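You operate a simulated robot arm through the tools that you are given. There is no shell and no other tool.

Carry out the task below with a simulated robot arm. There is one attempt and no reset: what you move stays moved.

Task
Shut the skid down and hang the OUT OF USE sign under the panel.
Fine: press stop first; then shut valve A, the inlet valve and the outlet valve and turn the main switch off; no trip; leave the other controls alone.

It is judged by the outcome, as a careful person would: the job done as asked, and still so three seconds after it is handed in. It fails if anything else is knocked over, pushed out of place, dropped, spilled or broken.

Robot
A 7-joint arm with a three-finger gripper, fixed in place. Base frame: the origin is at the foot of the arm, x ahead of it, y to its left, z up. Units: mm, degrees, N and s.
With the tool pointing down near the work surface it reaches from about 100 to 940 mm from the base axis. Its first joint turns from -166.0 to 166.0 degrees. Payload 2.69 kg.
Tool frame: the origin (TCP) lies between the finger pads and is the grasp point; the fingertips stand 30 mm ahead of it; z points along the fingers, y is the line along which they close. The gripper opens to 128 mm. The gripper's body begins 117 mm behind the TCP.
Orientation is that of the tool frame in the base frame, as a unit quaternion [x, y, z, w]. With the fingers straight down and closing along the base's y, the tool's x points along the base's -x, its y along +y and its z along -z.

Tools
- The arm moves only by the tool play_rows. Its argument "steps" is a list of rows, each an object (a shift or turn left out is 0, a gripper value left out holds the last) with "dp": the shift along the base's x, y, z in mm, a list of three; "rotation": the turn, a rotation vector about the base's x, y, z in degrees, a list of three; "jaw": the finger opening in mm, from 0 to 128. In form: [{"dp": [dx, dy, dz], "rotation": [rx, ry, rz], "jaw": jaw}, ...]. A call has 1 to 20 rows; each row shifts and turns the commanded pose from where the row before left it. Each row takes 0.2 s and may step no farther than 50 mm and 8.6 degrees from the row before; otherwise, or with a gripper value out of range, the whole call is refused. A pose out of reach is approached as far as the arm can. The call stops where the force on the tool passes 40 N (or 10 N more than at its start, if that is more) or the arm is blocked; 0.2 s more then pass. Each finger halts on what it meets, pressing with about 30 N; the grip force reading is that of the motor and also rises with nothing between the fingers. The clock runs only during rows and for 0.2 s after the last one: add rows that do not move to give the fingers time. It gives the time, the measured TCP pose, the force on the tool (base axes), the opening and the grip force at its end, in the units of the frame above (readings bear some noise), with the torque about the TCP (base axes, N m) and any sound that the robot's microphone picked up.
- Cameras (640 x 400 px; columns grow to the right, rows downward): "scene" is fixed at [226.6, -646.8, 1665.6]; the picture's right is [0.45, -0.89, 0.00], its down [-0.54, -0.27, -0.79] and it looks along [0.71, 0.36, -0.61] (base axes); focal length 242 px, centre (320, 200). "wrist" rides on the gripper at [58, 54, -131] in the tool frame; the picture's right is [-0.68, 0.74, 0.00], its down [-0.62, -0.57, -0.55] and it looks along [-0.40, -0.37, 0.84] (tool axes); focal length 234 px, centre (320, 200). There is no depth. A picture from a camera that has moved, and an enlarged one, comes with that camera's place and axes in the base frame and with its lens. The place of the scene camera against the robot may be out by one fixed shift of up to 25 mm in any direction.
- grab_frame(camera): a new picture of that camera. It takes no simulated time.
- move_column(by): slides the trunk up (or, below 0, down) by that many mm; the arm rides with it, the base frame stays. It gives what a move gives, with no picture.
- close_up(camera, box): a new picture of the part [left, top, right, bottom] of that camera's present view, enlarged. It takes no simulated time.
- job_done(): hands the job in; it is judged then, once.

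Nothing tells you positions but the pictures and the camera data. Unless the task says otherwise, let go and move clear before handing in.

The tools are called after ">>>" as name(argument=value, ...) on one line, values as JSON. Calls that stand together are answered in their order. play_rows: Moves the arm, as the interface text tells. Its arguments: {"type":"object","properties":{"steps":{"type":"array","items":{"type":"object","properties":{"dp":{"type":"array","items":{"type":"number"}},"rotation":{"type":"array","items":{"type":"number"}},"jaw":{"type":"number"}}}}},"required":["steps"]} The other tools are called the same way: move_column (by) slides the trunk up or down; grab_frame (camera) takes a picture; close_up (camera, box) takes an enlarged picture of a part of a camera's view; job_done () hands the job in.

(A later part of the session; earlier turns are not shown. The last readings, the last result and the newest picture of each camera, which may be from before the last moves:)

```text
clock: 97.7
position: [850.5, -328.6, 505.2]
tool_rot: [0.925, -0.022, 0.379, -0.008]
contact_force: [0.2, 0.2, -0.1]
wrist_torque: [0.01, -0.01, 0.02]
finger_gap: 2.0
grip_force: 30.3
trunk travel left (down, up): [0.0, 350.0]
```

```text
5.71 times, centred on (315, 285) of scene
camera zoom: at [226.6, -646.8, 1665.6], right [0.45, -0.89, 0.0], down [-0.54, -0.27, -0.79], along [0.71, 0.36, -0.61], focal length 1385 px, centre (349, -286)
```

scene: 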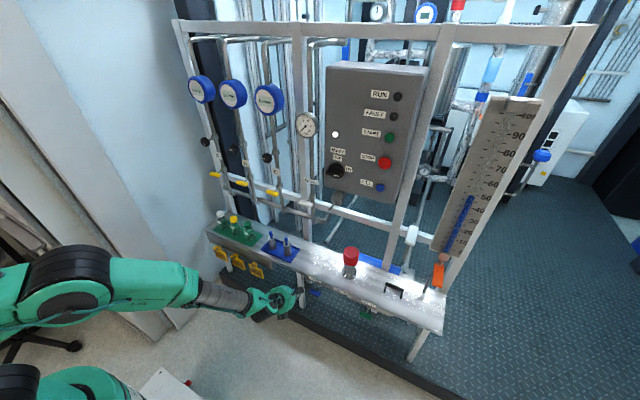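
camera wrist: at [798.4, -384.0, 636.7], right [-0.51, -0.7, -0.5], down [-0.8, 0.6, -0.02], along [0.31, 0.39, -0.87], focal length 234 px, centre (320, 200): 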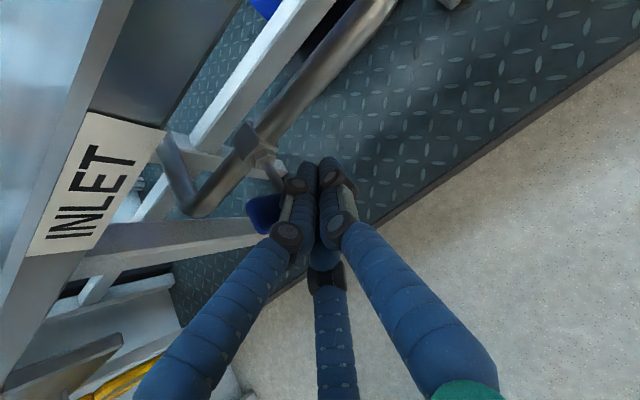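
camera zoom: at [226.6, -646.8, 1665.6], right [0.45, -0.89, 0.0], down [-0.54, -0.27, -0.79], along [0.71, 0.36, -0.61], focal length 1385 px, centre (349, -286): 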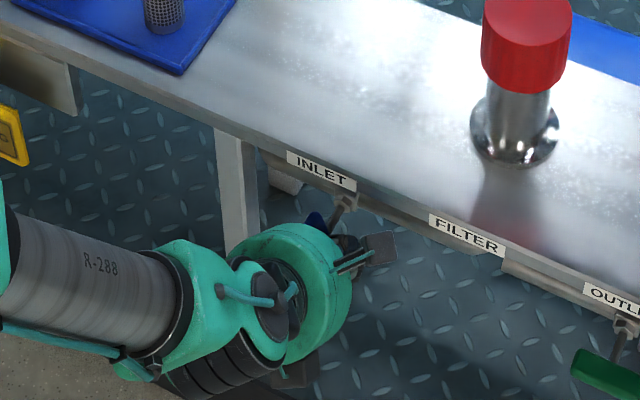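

The bar's left end is rising – it is turning clockwise with very little force. Continue along the arc: down, then sweeping left under the axis.

>>> play_rows(steps=[{"dp": [0, 0, -5]}, {"dp": [0, 0, -5]}, {"dp": [0, 2, -5]}, {"dp": [0, 2, -3]}, {"dp": [0, 3, -2]}, {"dp": [0, 3, -1]}, {"dp": [0, 0, 0]}])

>>> close_up(camera="wrist", box=[220, 110, 400, 270])

>>> close_up(camera="scene", box=[270, 250, 360, 320])

```text
clock: 99.2
position: [849.0, -320.1, 483.4]
tool_rot: [0.925, -0.023, 0.379, -0.006]
contact_force: [1.0, -13.0, -2.8]
wrist_torque: [0.18, 0.0, 0.08]
finger_gap: 1.7
grip_force: 30.0
trunk travel left (down, up): [0.0, 350.0]
```

```text
2.50 times, centred on (310, 190) of wrist
camera zoom: at [798.5, -376.0, 615.4], right [-0.51, -0.7, -0.5], down [-0.8, 0.6, -0.02], along [0.31, 0.39, -0.87], focal length 585 px, centre (345, 225)
```

zoom: 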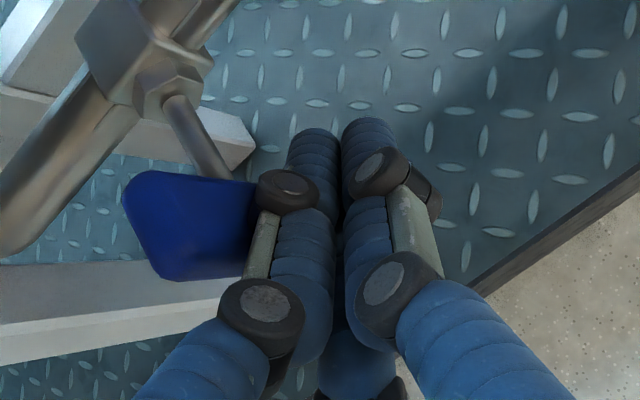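

```text
5.71 times, centred on (315, 285) of scene
camera zoom: at [226.6, -646.8, 1665.6], right [0.45, -0.89, 0.0], down [-0.54, -0.27, -0.79], along [0.71, 0.36, -0.61], focal length 1385 px, centre (349, -286)
```

zoom: 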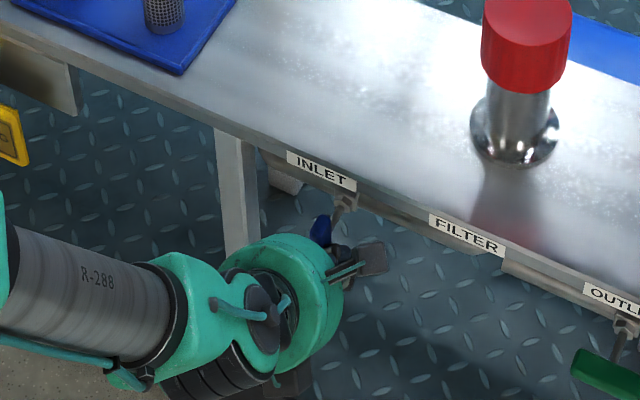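

Resistance of 13 N appeared – perhaps the stop. Push 3 mm more to see if it rises sharply.

>>> play_rows(steps=[{"dp": [0, 1.5, 0]}, {"dp": [0, 1.5, 0]}, {"dp": [0, 0, 0]}])

```text
clock: 99.8
position: [850.1, -319.7, 485.3]
tool_rot: [0.925, -0.025, 0.379, -0.005]
contact_force: [-1.2, -2.6, 0.0]
wrist_torque: [0.02, 0.01, 0.02]
finger_gap: 2.1
grip_force: 30.4
trunk travel left (down, up): [0.0, 350.0]
stopped in row 2: the force on the tool passed its limit at 44 N (the readings are from after the stop); the commanded pose is now the measured one
```

A firm stop: 44 N. The inlet lever should now be vertical. Move off to the right, then back, and inspect.

>>> play_rows(steps=[{"dp": [0, -8, 0]}, {"dp": [0, -12, 0]}, {"dp": [-10, -15, 0]}, {"dp": [-20, 0, 5]}, {"dp": [-25, 0, 10]}, {"dp": [-25, 0, 20]}, {"dp": [-20, 0, 20]}, {"dp": [-10, 0, 20]}, {"dp": [0, 10, 20]}, {"dp": [0, 10, 20]}, {"dp": [0, 0, 0]}])

>>> grab_frame(camera="wrist")

>>> close_up(camera="scene", box=[270, 250, 390, 330])

```text
clock: 102.2
position: [740.0, -335.2, 598.6]
tool_rot: [0.925, -0.025, 0.379, -0.005]
contact_force: [-0.2, 0.0, 0.8]
wrist_torque: [0.02, 0.0, 0.03]
finger_gap: 1.9
grip_force: 29.7
trunk travel left (down, up): [0.0, 350.0]
```

```text
taken
camera wrist: at [688.3, -390.0, 730.5], right [-0.51, -0.7, -0.5], down [-0.8, 0.6, -0.02], along [0.31, 0.38, -0.87], focal length 234 px, centre (320, 200)
```

wrist: 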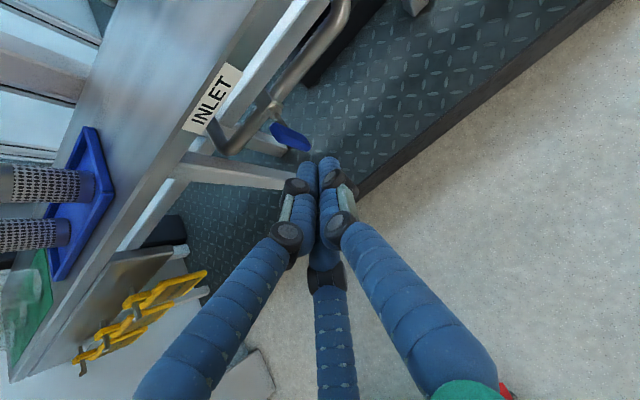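

```text
5.00 times, centred on (330, 290) of scene
camera zoom: at [226.6, -646.8, 1665.6], right [0.45, -0.89, 0.0], down [-0.54, -0.27, -0.79], along [0.71, 0.36, -0.61], focal length 1212 px, centre (270, -250)
```

zoom: 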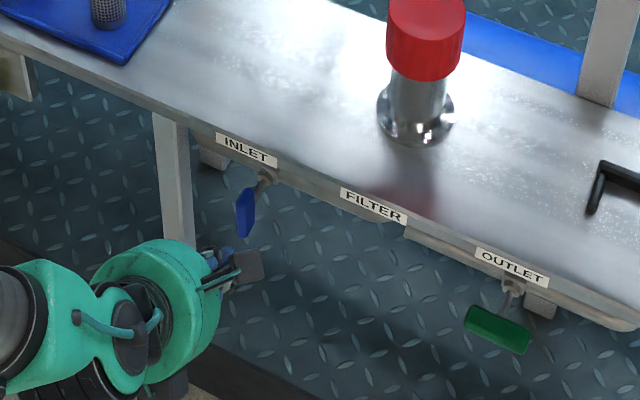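

The inlet bar is now vertical (shut). Next the outlet (around [856, -576, 494]); it is farther, so I'll yaw the tool right (radially) and move there to look.

>>> play_rows(steps=[{"dp": [0, -18, 5], "rotation": [0, 0, -3]}, {"dp": [0, -18, 5], "rotation": [0, 0, -3]}, {"dp": [0, -18, 5], "rotation": [0, 0, -3]}, {"dp": [0, -18, 5], "rotation": [0, 0, -3]}, {"dp": [0, -18, 5], "rotation": [0, 0, -3]}, {"dp": [0, -18, 0], "rotation": [0, 0, -3]}, {"dp": [0, -18, 0], "rotation": [0, 0, -3]}, {"dp": [0, -18, 0], "rotation": [0, 0, -3]}, {"dp": [0, -18, 0], "rotation": [0, 0, -3]}, {"dp": [0, -18, 0], "rotation": [0, 0, -3]}, {"dp": [0, 0, 0]}])

>>> grab_frame(camera="wrist")

>>> grab_frame(camera="scene")

```text
clock: 104.6
position: [740.3, -513.7, 626.0]
tool_rot: [0.887, -0.264, 0.367, 0.093]
contact_force: [0.3, 0.4, -0.7]
wrist_torque: [0.0, 0.01, 0.0]
finger_gap: 2.1
grip_force: 29.4
trunk travel left (down, up): [0.0, 350.0]
```

```text
taken
camera wrist: at [666.2, -536.9, 757.6], right [-0.79, -0.35, -0.5], down [-0.39, 0.92, -0.02], along [0.46, 0.18, -0.87], focal length 234 px, centre (320, 200)
```

wrist: 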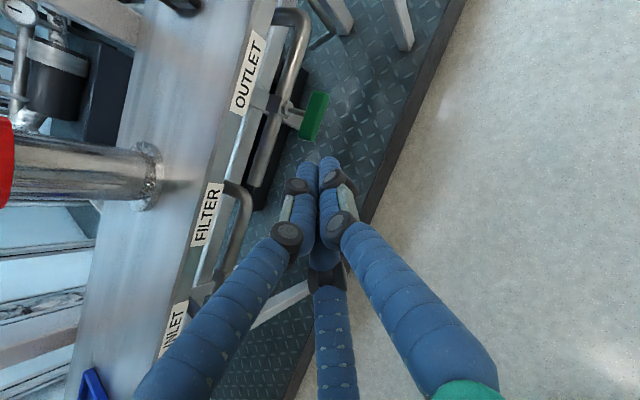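

```text
taken
```

scene: 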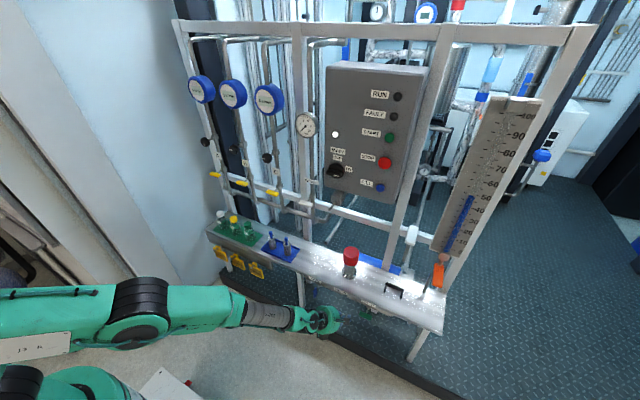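

The outlet bar is at about [858, -580, 494], spanning y −550 to −611. Approach the spot above its right end, watching reach.

>>> play_rows(steps=[{"dp": [12.6, -9.1, -8]}, {"dp": [12.6, -9.1, -8]}, {"dp": [12.6, -9.1, -8]}, {"dp": [12.6, -9.1, -8]}, {"dp": [12.6, -9.1, -8]}, {"dp": [12.6, -9.1, -8]}, {"dp": [12.6, -9.1, -8]}, {"dp": [12.6, -9.1, -8]}, {"dp": [12.6, -9.1, -8]}, {"dp": [0, 0, 0]}])

>>> grab_frame(camera="wrist")

>>> close_up(camera="scene", box=[320, 250, 440, 340])

```text
clock: 106.8
position: [853.5, -597.1, 552.6]
tool_rot: [0.887, -0.264, 0.367, 0.093]
contact_force: [0.2, 0.6, 1.5]
wrist_torque: [0.01, -0.04, -0.01]
finger_gap: 2.1
grip_force: 29.8
trunk travel left (down, up): [0.0, 350.0]
```

```text
taken
camera wrist: at [781.2, -619.4, 684.0], right [-0.79, -0.35, -0.5], down [-0.39, 0.92, -0.02], along [0.46, 0.18, -0.87], focal length 234 px, centre (320, 200)
```

wrist: 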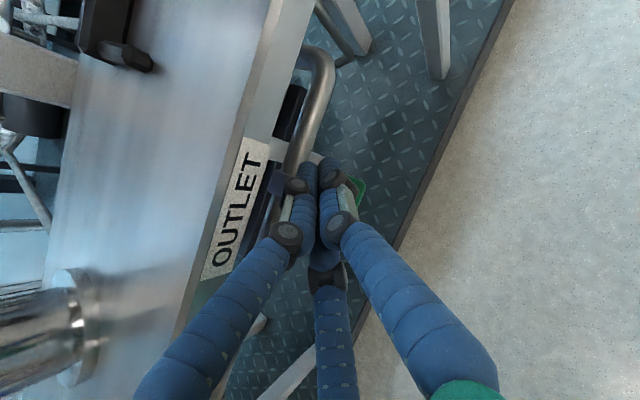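

```text
4.44 times, centred on (380, 295) of scene
camera zoom: at [226.6, -646.8, 1665.6], right [0.45, -0.89, 0.0], down [-0.54, -0.27, -0.79], along [0.71, 0.36, -0.61], focal length 1077 px, centre (53, -222)
```

zoom: 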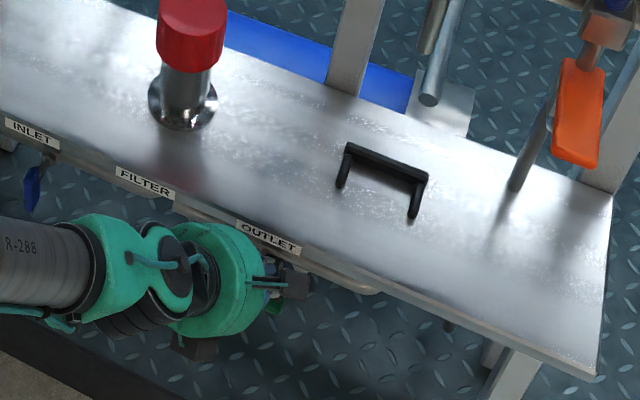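

Reachable. Now push the outlet bar's right end down, mirroring the inlet motion with an allowance for the yaw.

>>> play_rows(steps=[{"dp": [0, -1, -8]}, {"dp": [0, -1, -8]}, {"dp": [0, -1, -6]}, {"dp": [0, -1, -5]}, {"dp": [0, -1, -5]}, {"dp": [0, -1, -5]}, {"dp": [0, -1, -5]}, {"dp": [0, 0, -5]}, {"dp": [0, 0, 0]}])

>>> close_up(camera="wrist", box=[220, 90, 420, 270])

>>> close_up(camera="scene", box=[330, 270, 420, 340])

```text
clock: 108.8
position: [855.5, -605.8, 507.6]
tool_rot: [0.886, -0.264, 0.369, 0.093]
contact_force: [-5.1, -16.6, 15.5]
wrist_torque: [0.25, 0.21, 0.31]
finger_gap: 1.9
grip_force: 30.4
trunk travel left (down, up): [0.0, 350.0]
```

```text
2.22 times, centred on (320, 180) of wrist
camera zoom: at [781.5, -627.7, 640.0], right [-0.79, -0.35, -0.5], down [-0.39, 0.92, -0.03], along [0.47, 0.17, -0.87], focal length 520 px, centre (320, 244)
```

zoom: 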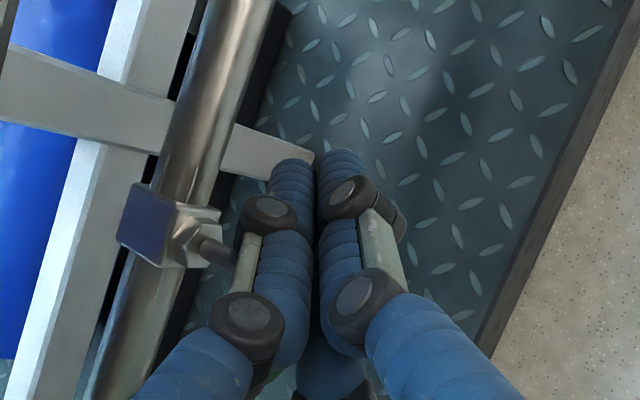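

```text
5.71 times, centred on (375, 305) of scene
camera zoom: at [226.6, -646.8, 1665.6], right [0.45, -0.89, 0.0], down [-0.54, -0.27, -0.79], along [0.71, 0.36, -0.61], focal length 1385 px, centre (6, -400)
```

zoom: 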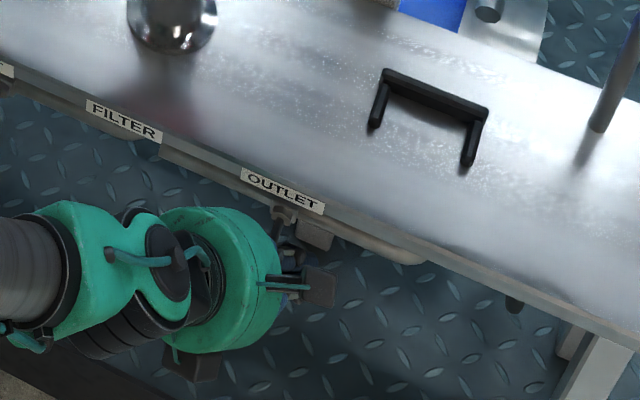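

The force (23 N) comes from the shaft bearing too near the pivot. I'll ease off, retract 10 mm so the tips act farther out, and continue along the arc.

>>> play_rows(steps=[{"dp": [0, -3, 3]}, {"dp": [-10, -2, 0]}, {"dp": [0, 0, -4]}, {"dp": [0, 0, -5]}, {"dp": [0, 1, -5]}, {"dp": [0, 0, 0]}])

>>> close_up(camera="wrist", box=[220, 90, 420, 270])

```text
clock: 110.2
position: [843.2, -606.4, 493.5]
tool_rot: [0.887, -0.263, 0.367, 0.093]
contact_force: [-0.1, 0.1, -0.4]
wrist_torque: [0.0, 0.0, 0.03]
finger_gap: 2.1
grip_force: 29.6
trunk travel left (down, up): [0.0, 350.0]
```

```text
2.22 times, centred on (320, 180) of wrist
camera zoom: at [770.8, -629.5, 625.5], right [-0.79, -0.35, -0.5], down [-0.39, 0.92, -0.02], along [0.46, 0.18, -0.87], focal length 520 px, centre (320, 244)
```

zoom: 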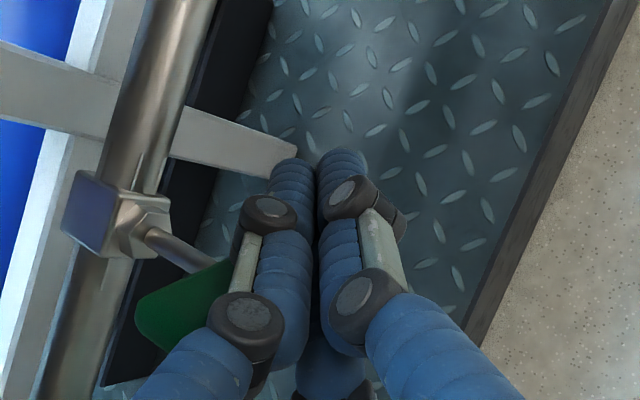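

Moving freely now. Continue down and sweep left.

>>> play_rows(steps=[{"dp": [0, 2, -5]}, {"dp": [0, 2, -4]}, {"dp": [0, 2, -3]}, {"dp": [0, 3, 0]}, {"dp": [0, 3, 0]}, {"dp": [0, 0, 0]}])

>>> close_up(camera="wrist", box=[200, 90, 420, 290])

>>> close_up(camera="scene", box=[330, 270, 420, 340])

```text
clock: 111.5
position: [842.0, -602.0, 484.3]
tool_rot: [0.886, -0.266, 0.367, 0.095]
contact_force: [-1.9, -0.9, 0.3]
wrist_torque: [0.09, -0.01, 0.04]
finger_gap: 2.1
grip_force: 30.2
trunk travel left (down, up): [0.0, 350.0]
stopped in row 6: the force on the tool passed its limit at 42 N (the readings are from after the stop); the commanded pose is now the measured one
```

```text
2.00 times, centred on (310, 190) of wrist
camera zoom: at [769.6, -622.7, 615.9], right [-0.8, -0.35, -0.5], down [-0.39, 0.92, -0.03], along [0.47, 0.17, -0.87], focal length 468 px, centre (340, 220)
```

zoom: 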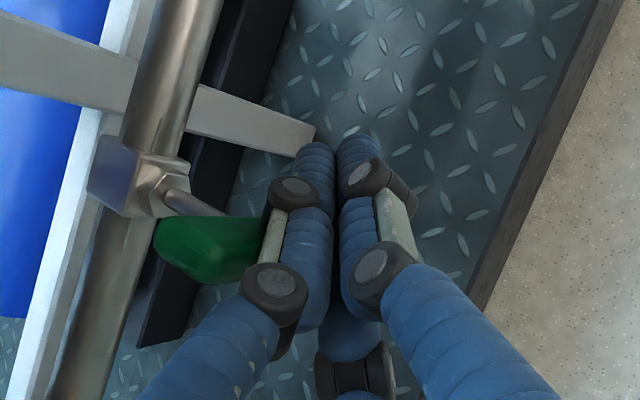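

```text
5.71 times, centred on (375, 305) of scene
camera zoom: at [226.6, -646.8, 1665.6], right [0.45, -0.89, 0.0], down [-0.54, -0.27, -0.79], along [0.71, 0.36, -0.61], focal length 1385 px, centre (6, -400)
```

zoom: 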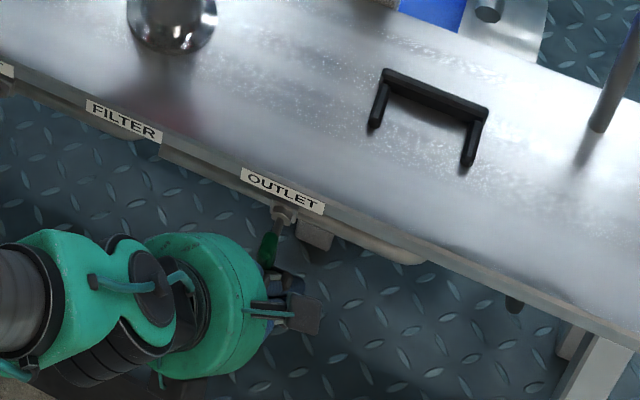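

A firm stop again and the green bar appears vertical. Move off right, back out and check.

>>> play_rows(steps=[{"dp": [0, -8, 0]}, {"dp": [-5, -10, 0]}, {"dp": [-20, -5, 0]}, {"dp": [-25, 5, 5]}, {"dp": [-25, 5, 10]}, {"dp": [-20, 10, 20]}, {"dp": [0, 10, 25]}, {"dp": [0, 10, 25]}, {"dp": [0, 0, 0]}])

>>> grab_frame(camera="wrist")

>>> close_up(camera="scene", box=[290, 250, 420, 340])

```text
clock: 113.5
position: [751.1, -581.9, 571.5]
tool_rot: [0.886, -0.265, 0.368, 0.094]
contact_force: [-0.1, 0.0, -0.2]
wrist_torque: [0.01, 0.04, -0.01]
finger_gap: 2.1
grip_force: 29.9
trunk travel left (down, up): [0.0, 350.0]
```

```text
taken
camera wrist: at [678.0, -604.1, 703.1], right [-0.8, -0.35, -0.49], down [-0.39, 0.92, -0.03], along [0.47, 0.17, -0.87], focal length 234 px, centre (320, 200)
```

wrist: 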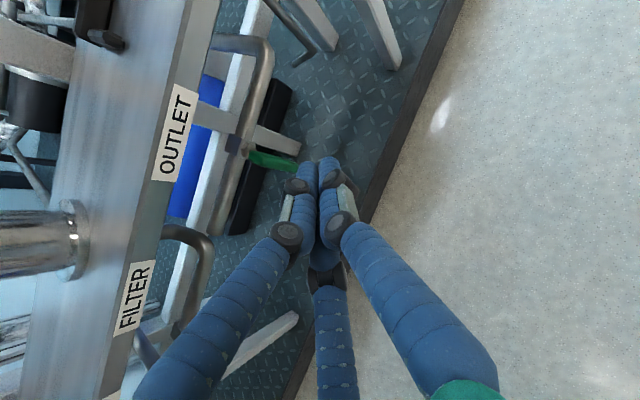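

```text
4.44 times, centred on (355, 295) of scene
camera zoom: at [226.6, -646.8, 1665.6], right [0.45, -0.89, 0.0], down [-0.54, -0.27, -0.79], along [0.71, 0.36, -0.61], focal length 1077 px, centre (164, -222)
```

zoom: 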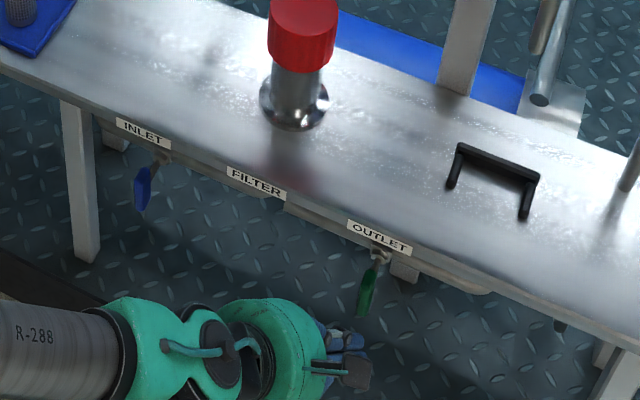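

Both inlet and outlet bars look vertical. Let me zoom to verify their angles precisely.

>>> close_up(camera="scene", box=[305, 275, 335, 300])

>>> close_up(camera="scene", box=[355, 295, 385, 320])

>>> close_up(camera="wrist", box=[210, 100, 330, 200])

```text
16.00 times, centred on (320, 288) of scene
camera zoom: at [226.6, -646.8, 1665.6], right [0.45, -0.89, 0.0], down [-0.54, -0.27, -0.79], along [0.71, 0.36, -0.61], focal length 3877 px, centre (320, -1200)
```

zoom: 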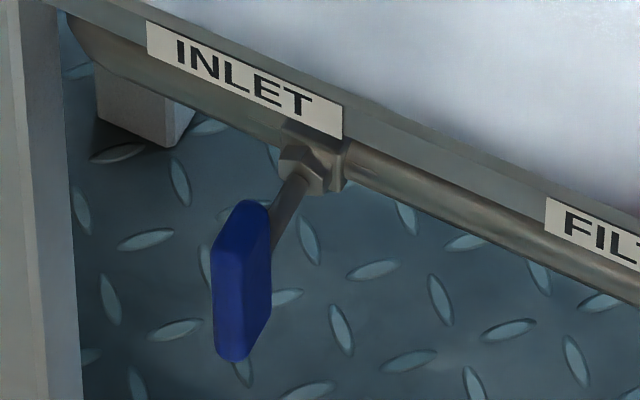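

```text
16.00 times, centred on (370, 308) of scene
camera zoom: at [226.6, -646.8, 1665.6], right [0.45, -0.89, 0.0], down [-0.54, -0.27, -0.79], along [0.71, 0.36, -0.61], focal length 3877 px, centre (-480, -1520)
```

zoom: 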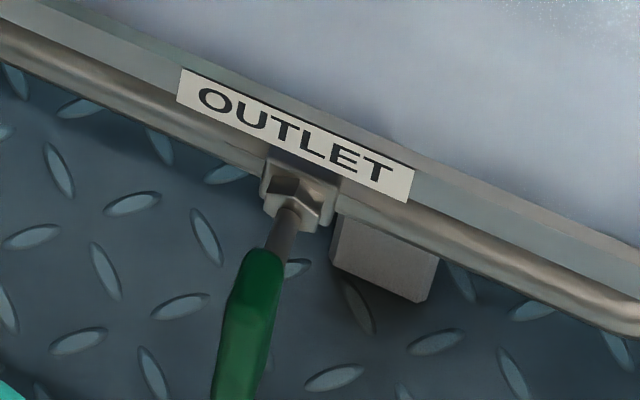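

```text
4.00 times, centred on (270, 150) of wrist
camera zoom: at [678.0, -604.1, 703.1], right [-0.8, -0.35, -0.49], down [-0.39, 0.92, -0.03], along [0.47, 0.17, -0.87], focal length 937 px, centre (520, 400)
```

zoom: 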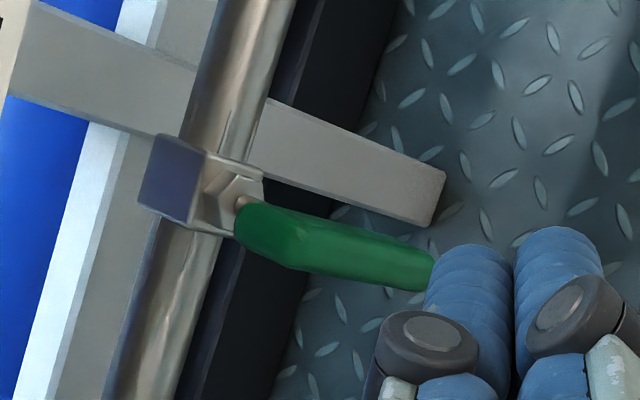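

Both valves are at exact right angles to their pipes. Next the MAIN switch (~[927, -356, 1220]): rise, un-yaw, level the tool, and roll so the jaws straddle the knob's horizontal ridge.

>>> play_rows(steps=[{"dp": [-3, 15, 40], "rotation": [0, 0, 5]}, {"dp": [-3, 15, 40], "rotation": [0, 0, 5]}, {"dp": [-3, 15, 40], "rotation": [0, 0, 5]}, {"dp": [-3, 15, 40], "rotation": [0, 0, 5]}, {"dp": [-3, 15, 40], "rotation": [0, 0, 5]}, {"dp": [-3, 15, 40], "rotation": [0, 0, 5]}, {"dp": [-3, 15, 40]}, {"dp": [-3, 15, 40]}, {"dp": [-3, 15, 40]}, {"dp": [-3, 15, 40]}, {"dp": [0, 15, 40], "rotation": [0, -7.5, 0]}, {"dp": [0, 15, 40], "rotation": [0, -7.5, 0]}, {"dp": [0, 15, 40], "rotation": [0, -7.5, 0]}, {"dp": [0, 15, 40], "rotation": [0, -7.5, 0]}, {"dp": [0, 10, 40], "rotation": [0, -7.5, 0]}, {"dp": [0, 5, 40], "rotation": [0, -7.5, 0]}, {"dp": [0, 0, 0]}])

>>> grab_frame(camera="scene")

>>> grab_frame(camera="wrist")

```text
clock: 117.1
position: [715.5, -361.5, 1209.6]
tool_rot: [0.708, -0.023, 0.705, -0.013]
contact_force: [-0.4, 0.0, 1.1]
wrist_torque: [-0.02, 0.0, -0.01]
finger_gap: 2.2
grip_force: 29.8
trunk travel left (down, up): [0.0, 350.0]
```

```text
taken
```

scene: 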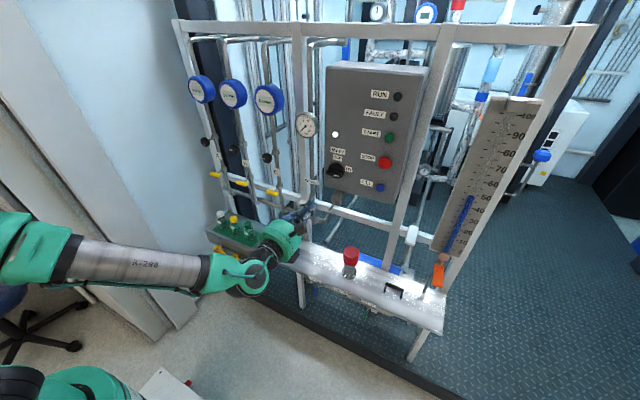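

```text
taken
camera wrist: at [584.7, -416.0, 1265.1], right [-0.01, -0.7, -0.71], down [-0.54, 0.6, -0.58], along [0.84, 0.38, -0.39], focal length 234 px, centre (320, 200)
```

wrist: 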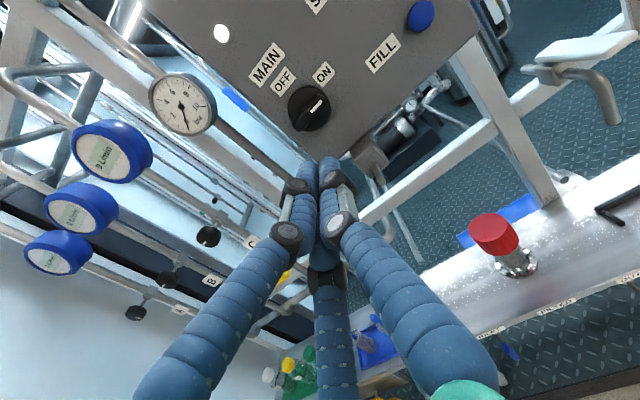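

Tool is level in front of the panel with a clear view of the MAIN knob. Zooming in on knob and peg.

>>> close_up(camera="wrist", box=[230, 30, 410, 170])

>>> close_up(camera="scene", box=[310, 140, 370, 200])

```text
2.86 times, centred on (320, 100) of wrist
camera zoom: at [584.7, -416.0, 1265.1], right [-0.01, -0.7, -0.71], down [-0.54, 0.6, -0.58], along [0.84, 0.38, -0.39], focal length 669 px, centre (320, 486)
```

zoom: 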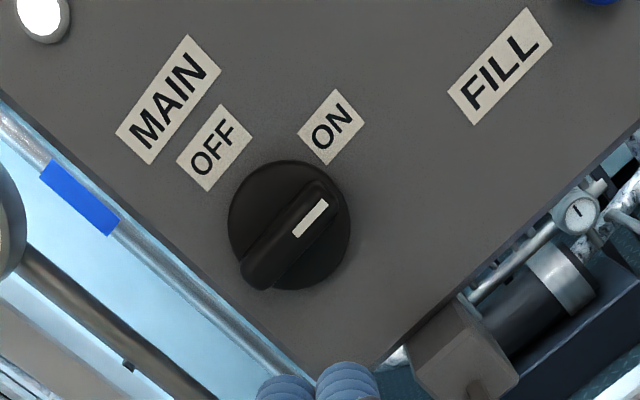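

```text
6.67 times, centred on (340, 170) of scene
camera zoom: at [226.6, -646.8, 1665.6], right [0.45, -0.89, 0.0], down [-0.54, -0.27, -0.79], along [0.71, 0.36, -0.61], focal length 1615 px, centre (187, 400)
```

zoom: 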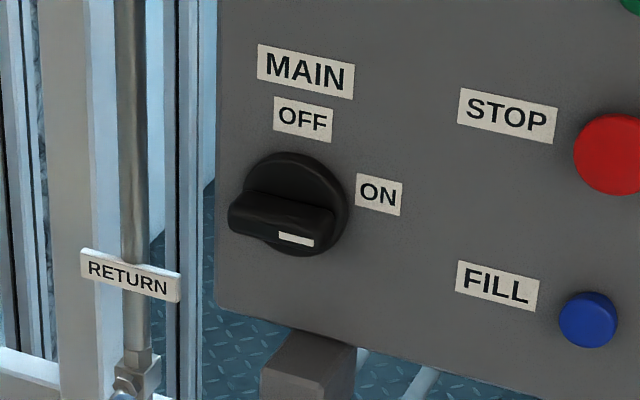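

The knob axis is about y=-355.5, z=1221, ridge horizontal pointing to ON (right); OFF is at the top, so it needs a 90° counter-clockwise turn. Rolling the hand so one jaw is below and two above the ridge, then approaching.

>>> play_rows(steps=[{"dp": [5, 0.5, 1.5], "rotation": [7.9, 0, 0.8], "jaw": 80}, {"dp": [5, 0.5, 1.5], "rotation": [7.9, 0, 0]}, {"dp": [5, 0.5, 1.5], "rotation": [7.9, 0, 0]}, {"dp": [5, 0.5, 1.5], "rotation": [7.9, 0, 0]}, {"dp": [5, 0.5, 1.5], "rotation": [7.9, 0, 0]}, {"dp": [5, 0.5, 1.5], "rotation": [7.9, 0, 0]}, {"dp": [5, 0.5, 1.5], "rotation": [7.9, 0, 0]}, {"dp": [5, 0.5, 1.5], "rotation": [7.9, 0, 0]}, {"dp": [5, 0.5, 1.5], "rotation": [7.9, 0, 0]}, {"dp": [5, 0.5, 1.5], "rotation": [7.9, 0, 0]}, {"dp": [5, 0.5, 1.5], "rotation": [7.9, 0, 0]}, {"dp": [15, 0, 0]}, {"dp": [15, 0, 0]}, {"dp": [15, 0, 0]}, {"dp": [10, 0, 0]}, {"dp": [0, 0, 0]}])

>>> grab_frame(camera="wrist")

>>> close_up(camera="scene", box=[270, 120, 390, 220])

```text
clock: 120.5
position: [828.4, -354.0, 1227.0]
tool_rot: [0.503, -0.498, 0.498, -0.501]
contact_force: [0.0, 0.0, -0.1]
wrist_torque: [-0.03, -0.03, -0.05]
finger_gap: 80.0
grip_force: 0.1
trunk travel left (down, up): [0.0, 350.0]
```

```text
taken
camera wrist: at [698.0, -413.7, 1171.1], right [-0.01, 0.67, -0.74], down [-0.55, 0.61, 0.56], along [0.83, 0.41, 0.37], focal length 234 px, centre (320, 200)
```

wrist: 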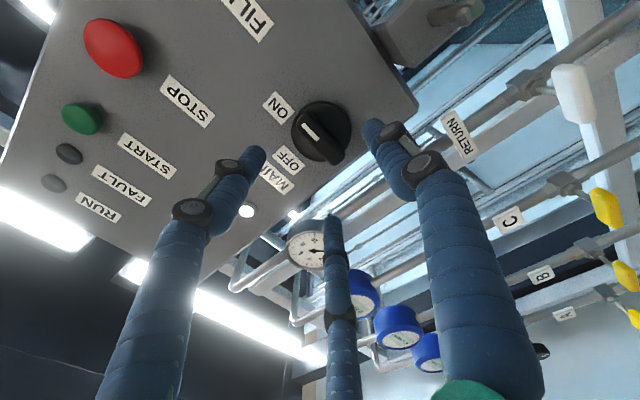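

```text
4.00 times, centred on (330, 170) of scene
camera zoom: at [226.6, -646.8, 1665.6], right [0.45, -0.89, 0.0], down [-0.54, -0.27, -0.79], along [0.71, 0.36, -0.61], focal length 969 px, centre (280, 320)
```

zoom: 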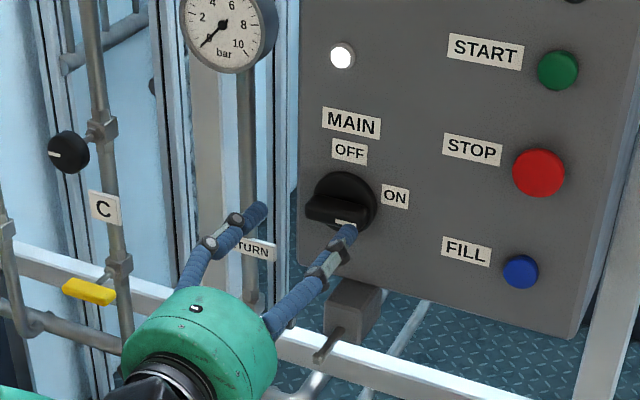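

Alignment is good (ridge parallel to the two-jaw line, centre y≈-354, z≈1221). Advance carefully.

>>> play_rows(steps=[{"dp": [12, -0.3, 0]}, {"dp": [12, -0.3, 0]}, {"dp": [12, -0.3, 0]}, {"dp": [9, 0, 0]}, {"dp": [5, 0, 0]}, {"dp": [5, 0, 0]}, {"dp": [4, 0, 0]}, {"dp": [0, 0, 0]}])

>>> close_up(camera="wrist", box=[200, 60, 440, 260])

>>> close_up(camera="scene", box=[300, 140, 370, 200])

```text
clock: 122.3
position: [887.0, -355.0, 1224.8]
tool_rot: [0.502, -0.498, 0.499, -0.501]
contact_force: [-1.0, 0.7, 0.1]
wrist_torque: [-0.03, -0.02, -0.02]
finger_gap: 79.9
grip_force: 0.2
trunk travel left (down, up): [0.0, 350.0]
```

```text
2.00 times, centred on (320, 160) of wrist
camera zoom: at [756.6, -414.0, 1170.3], right [0.0, 0.67, -0.74], down [-0.55, 0.61, 0.56], along [0.83, 0.41, 0.37], focal length 468 px, centre (320, 280)
```

zoom: 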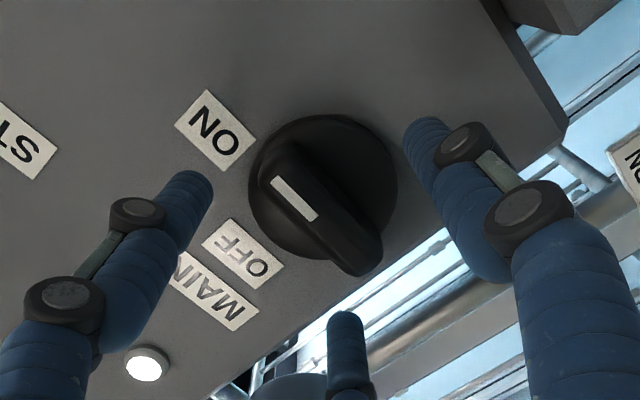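

```text
6.67 times, centred on (335, 170) of scene
camera zoom: at [226.6, -646.8, 1665.6], right [0.45, -0.89, 0.0], down [-0.54, -0.27, -0.79], along [0.71, 0.36, -0.61], focal length 1615 px, centre (220, 400)
```

zoom: 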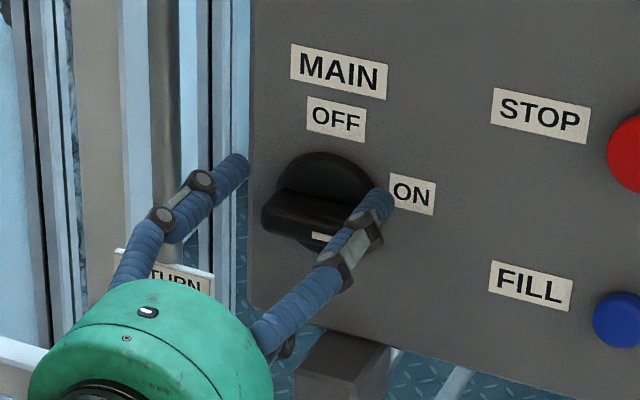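

>>> play_rows(steps=[{"dp": [0, 0, 2], "jaw": 50}, {"dp": [0, 0, 0], "jaw": 36}, {"dp": [0, 0, 0]}])

>>> close_up(camera="wrist", box=[200, 60, 440, 260])

>>> close_up(camera="scene", box=[300, 140, 370, 200])

```text
clock: 123.1
position: [885.2, -354.0, 1227.0]
tool_rot: [-0.502, 0.498, -0.498, 0.502]
contact_force: [0.3, -0.7, -0.2]
wrist_torque: [-0.01, 0.02, 0.0]
finger_gap: 35.9
grip_force: 0.1
trunk travel left (down, up): [0.0, 350.0]
```

```text
2.00 times, centred on (320, 160) of wrist
camera zoom: at [756.5, -414.4, 1172.5], right [0.0, 0.67, -0.74], down [-0.55, 0.61, 0.56], along [0.83, 0.41, 0.37], focal length 468 px, centre (320, 280)
```

zoom: 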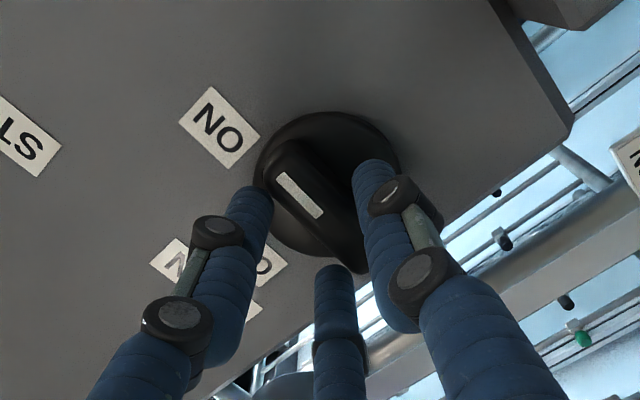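

```text
6.67 times, centred on (335, 170) of scene
camera zoom: at [226.6, -646.8, 1665.6], right [0.45, -0.89, 0.0], down [-0.54, -0.27, -0.79], along [0.71, 0.36, -0.61], focal length 1615 px, centre (220, 400)
```

zoom: 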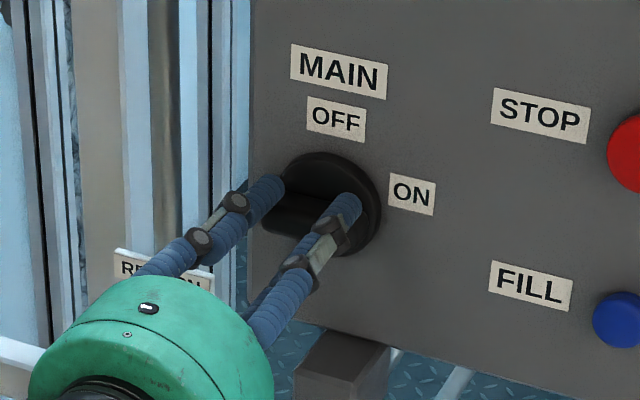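

The ridge sits between the jaws. Close onto it.

>>> play_rows(steps=[{"dp": [0, 0, 0], "jaw": 26}, {"dp": [0, 0, 0]}])

```text
clock: 123.7
position: [887.1, -354.0, 1227.9]
tool_rot: [0.502, -0.497, 0.499, -0.501]
contact_force: [2.0, -0.4, 3.6]
wrist_torque: [-0.02, -0.06, 0.03]
finger_gap: 29.7
grip_force: 44.9
trunk travel left (down, up): [0.0, 350.0]
```

Gripped at 29.7 mm with little side load. Turn counter-clockwise toward OFF about the knob axis, in stages.

>>> play_rows(steps=[{"dp": [0, 0.74, -0.05], "rotation": [-7.5, 0, 0]}, {"dp": [0, 0.73, -0.15], "rotation": [-7.5, 0, 0]}, {"dp": [0, 0.71, -0.24], "rotation": [-7.5, 0, 0]}, {"dp": [0, 0.67, -0.33], "rotation": [-7.5, 0, 0]}, {"dp": [0, 0, 0]}])

>>> close_up(camera="wrist", box=[200, 60, 440, 260])

```text
clock: 124.9
position: [886.5, -352.1, 1227.0]
tool_rot: [0.615, -0.351, 0.611, -0.354]
contact_force: [-4.3, -0.1, -2.3]
wrist_torque: [0.01, -0.08, -0.31]
finger_gap: 29.7
grip_force: 44.7
trunk travel left (down, up): [0.0, 350.0]
```

```text
2.00 times, centred on (320, 160) of wrist
camera zoom: at [756.6, -430.3, 1209.3], right [-0.01, 0.21, -0.98], down [-0.55, 0.81, 0.18], along [0.83, 0.54, 0.11], focal length 468 px, centre (320, 280)
```

zoom: 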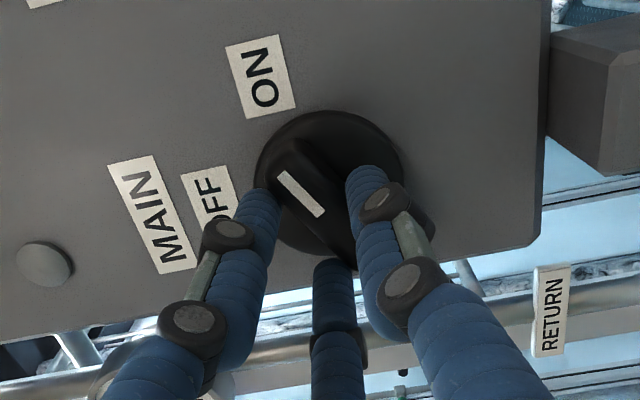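

The knob turns and the white supply lamp went out. Continue to the OFF position.

>>> play_rows(steps=[{"dp": [0, 0.62, -0.41], "rotation": [-7.5, 0, 0]}, {"dp": [0, 0.56, -0.49], "rotation": [-7.5, 0, 0]}, {"dp": [0, 0.49, -0.56], "rotation": [-7.5, 0, 0]}, {"dp": [0, 0.41, -0.62], "rotation": [-7.5, 0, 0]}, {"dp": [0, 0, 0]}])

>>> play_rows(steps=[{"dp": [0, 0.33, -0.67], "rotation": [-7.5, 0, 0]}, {"dp": [0, 0.24, -0.71], "rotation": [-7.5, 0, 0]}, {"dp": [0, 0.15, -0.73], "rotation": [-7.5, 0, 0]}, {"dp": [0, 0.05, -0.74], "rotation": [-7.5, 0, 0]}, {"dp": [0, 0, 0]}])

>>> grab_frame(camera="wrist")

>>> close_up(camera="scene", box=[300, 60, 420, 200])

```text
clock: 126.1
position: [887.2, -349.0, 1223.6]
tool_rot: [0.686, -0.182, 0.681, -0.182]
contact_force: [-4.8, -6.4, -1.4]
wrist_torque: [0.02, 0.17, -0.19]
finger_gap: 29.8
grip_force: 45.1
trunk travel left (down, up): [0.0, 350.0]
```

```text
clock: 127.3
position: [886.9, -349.3, 1220.5]
tool_rot: [0.71, 0.001, 0.704, 0.001]
contact_force: [-2.4, -8.7, -9.3]
wrist_torque: [0.16, 0.13, -0.3]
finger_gap: 29.9
grip_force: 44.8
trunk travel left (down, up): [0.0, 350.0]
```

```text
taken
camera wrist: at [756.7, -403.0, 1280.2], right [-0.01, -0.74, -0.67], down [-0.55, 0.56, -0.61], along [0.83, 0.37, -0.41], focal length 234 px, centre (320, 200)
```

wrist: 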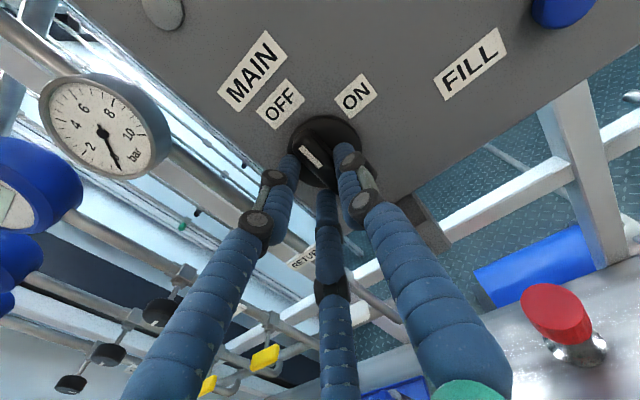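

```text
2.86 times, centred on (360, 130) of scene
camera zoom: at [226.6, -646.8, 1665.6], right [0.45, -0.89, 0.0], down [-0.54, -0.27, -0.79], along [0.71, 0.36, -0.61], focal length 692 px, centre (206, 400)
```

zoom: 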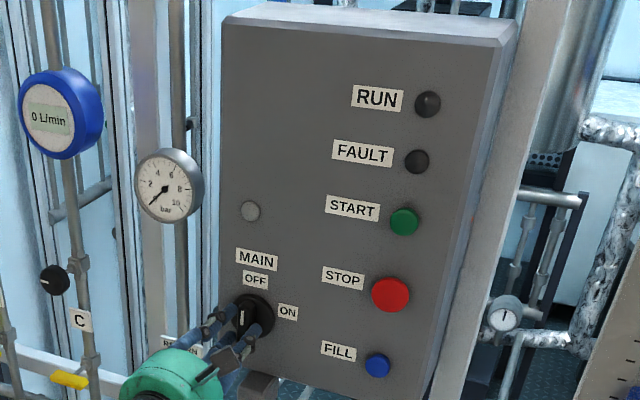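

The mark now points up to OFF and the supply lamp is dark. One small extra nudge to confirm the stop, then release.

>>> play_rows(steps=[{"dp": [0, 0, 0], "rotation": [-3, 0, 0]}, {"dp": [0, 0, 0]}])

>>> play_rows(steps=[{"dp": [0, 0, 0], "rotation": [3, 0, 0]}, {"dp": [0, 0, 0], "jaw": 70}, {"dp": [0, 0, 0]}, {"dp": [-10, 0, 0]}, {"dp": [-15, 0, 0]}, {"dp": [-20, 0, 0]}, {"dp": [-25, 0, 0]}, {"dp": [-25, 0, 0]}, {"dp": [0, 0, 0]}])

>>> grab_frame(camera="wrist")

>>> close_up(camera="scene", box=[300, 120, 380, 220])

```text
clock: 127.9
position: [885.7, -348.2, 1222.5]
tool_rot: [0.71, 0.019, 0.704, 0.019]
contact_force: [-4.8, -6.6, -9.6]
wrist_torque: [1.98, 0.11, -0.28]
finger_gap: 29.8
grip_force: 44.8
trunk travel left (down, up): [0.0, 350.0]
```

```text
clock: 129.9
position: [793.6, -350.3, 1221.9]
tool_rot: [0.709, 0.0, 0.705, 0.001]
contact_force: [0.0, 0.8, 0.9]
wrist_torque: [0.0, 0.02, 0.02]
finger_gap: 70.1
grip_force: 0.1
trunk travel left (down, up): [0.0, 350.0]
```

```text
taken
camera wrist: at [663.8, -403.8, 1281.0], right [-0.01, -0.74, -0.67], down [-0.55, 0.56, -0.61], along [0.83, 0.37, -0.41], focal length 234 px, centre (320, 200)
```

wrist: 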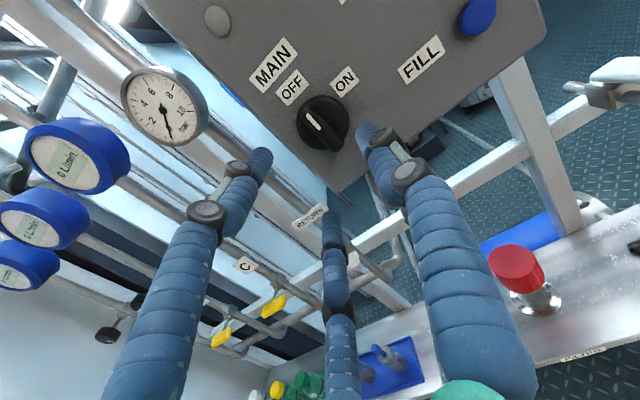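

```text
4.00 times, centred on (340, 170) of scene
camera zoom: at [226.6, -646.8, 1665.6], right [0.45, -0.89, 0.0], down [-0.54, -0.27, -0.79], along [0.71, 0.36, -0.61], focal length 969 px, centre (240, 320)
```

zoom: 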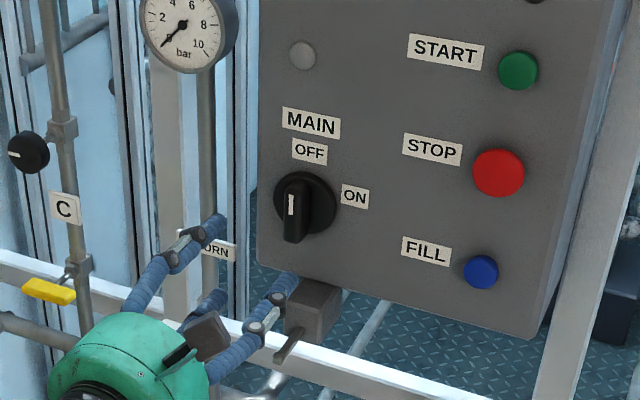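

MAIN is OFF (hard stop felt). Now for the sign: first measure the empty peg under the panel precisely from here.

>>> play_rows(steps=[{"dp": [-25, 10, -15]}, {"dp": [-25, 10, -20]}, {"dp": [-20, 5, -20]}, {"dp": [0, 5, -20]}, {"dp": [0, 0, -20]}, {"dp": [0, 0, 0]}])

>>> grab_frame(camera="wrist")

>>> close_up(camera="wrist", box=[270, 60, 450, 220])

>>> close_up(camera="scene", box=[315, 175, 365, 215])

```text
clock: 131.3
position: [722.8, -321.8, 1128.2]
tool_rot: [0.71, 0.001, 0.705, 0.0]
contact_force: [0.1, -0.6, -0.5]
wrist_torque: [0.02, -0.02, 0.0]
finger_gap: 70.0
grip_force: 0.1
trunk travel left (down, up): [0.0, 350.0]
```

```text
taken
camera wrist: at [592.0, -374.9, 1186.6], right [-0.01, -0.74, -0.67], down [-0.55, 0.56, -0.61], along [0.83, 0.37, -0.41], focal length 234 px, centre (320, 200)
```

wrist: 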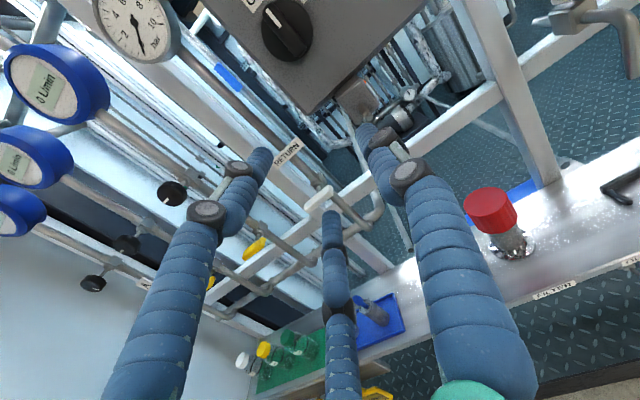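

```text
2.50 times, centred on (360, 140) of wrist
camera zoom: at [592.0, -374.9, 1186.6], right [-0.01, -0.74, -0.67], down [-0.55, 0.56, -0.61], along [0.83, 0.37, -0.41], focal length 585 px, centre (220, 350)
```

zoom: 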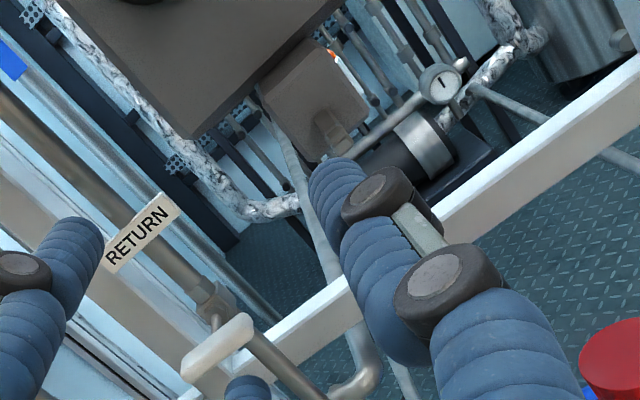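

```text
10.00 times, centred on (340, 195) of scene
camera zoom: at [226.6, -646.8, 1665.6], right [0.45, -0.89, 0.0], down [-0.54, -0.27, -0.79], along [0.71, 0.36, -0.61], focal length 2423 px, centre (120, 250)
```

zoom: 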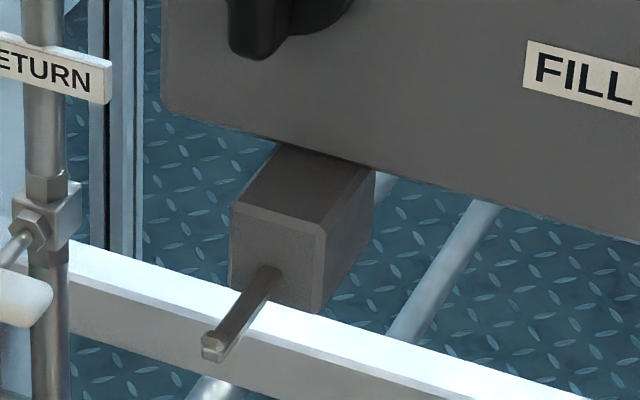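

>>> play_rows(steps=[{"dp": [0, 20, 0], "jaw": 10}, {"dp": [0, 20, 0]}, {"dp": [0, 10, 0]}, {"dp": [0, 0, 0]}])

>>> close_up(camera="wrist", box=[290, 60, 470, 220])

>>> play_rows(steps=[{"dp": [0, -20, 15]}, {"dp": [0, -20, 15]}, {"dp": [0, -20, 15]}, {"dp": [0, -20, 15]}, {"dp": [0, 0, 0]}])

>>> close_up(camera="wrist", box=[240, 40, 420, 200])

```text
clock: 132.3
position: [721.4, -268.7, 1126.4]
tool_rot: [0.71, 0.0, 0.704, 0.001]
contact_force: [-0.8, -0.8, 0.8]
wrist_torque: [0.04, 0.01, 0.0]
finger_gap: 10.1
grip_force: 0.1
trunk travel left (down, up): [0.0, 350.0]
```

```text
2.50 times, centred on (380, 140) of wrist
camera zoom: at [591.3, -322.8, 1184.8], right [-0.01, -0.74, -0.67], down [-0.55, 0.56, -0.61], along [0.83, 0.37, -0.41], focal length 585 px, centre (170, 350)
```

zoom: 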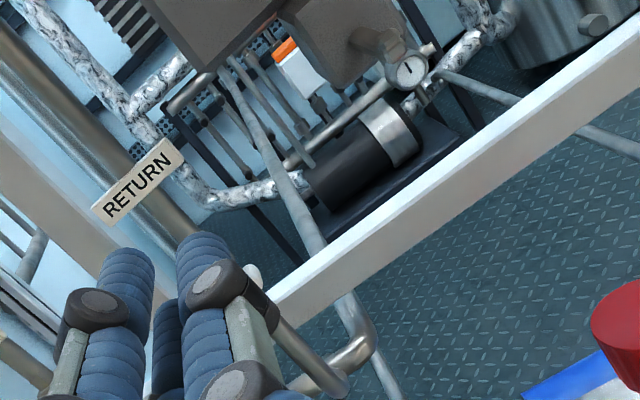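

```text
clock: 133.5
position: [720.4, -349.2, 1185.7]
tool_rot: [0.71, 0.0, 0.704, 0.002]
contact_force: [0.2, -0.5, 0.2]
wrist_torque: [0.01, 0.02, 0.03]
finger_gap: 10.3
grip_force: 0.0
trunk travel left (down, up): [0.0, 350.0]
```

```text
2.50 times, centred on (330, 120) of wrist
camera zoom: at [590.1, -402.1, 1244.2], right [-0.01, -0.74, -0.68], down [-0.55, 0.56, -0.61], along [0.83, 0.37, -0.41], focal length 585 px, centre (295, 400)
```

zoom: 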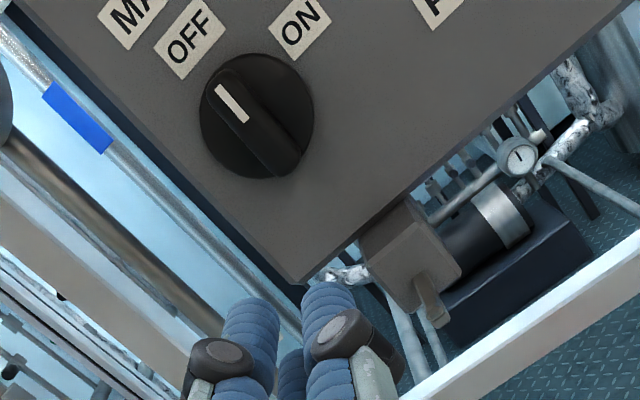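

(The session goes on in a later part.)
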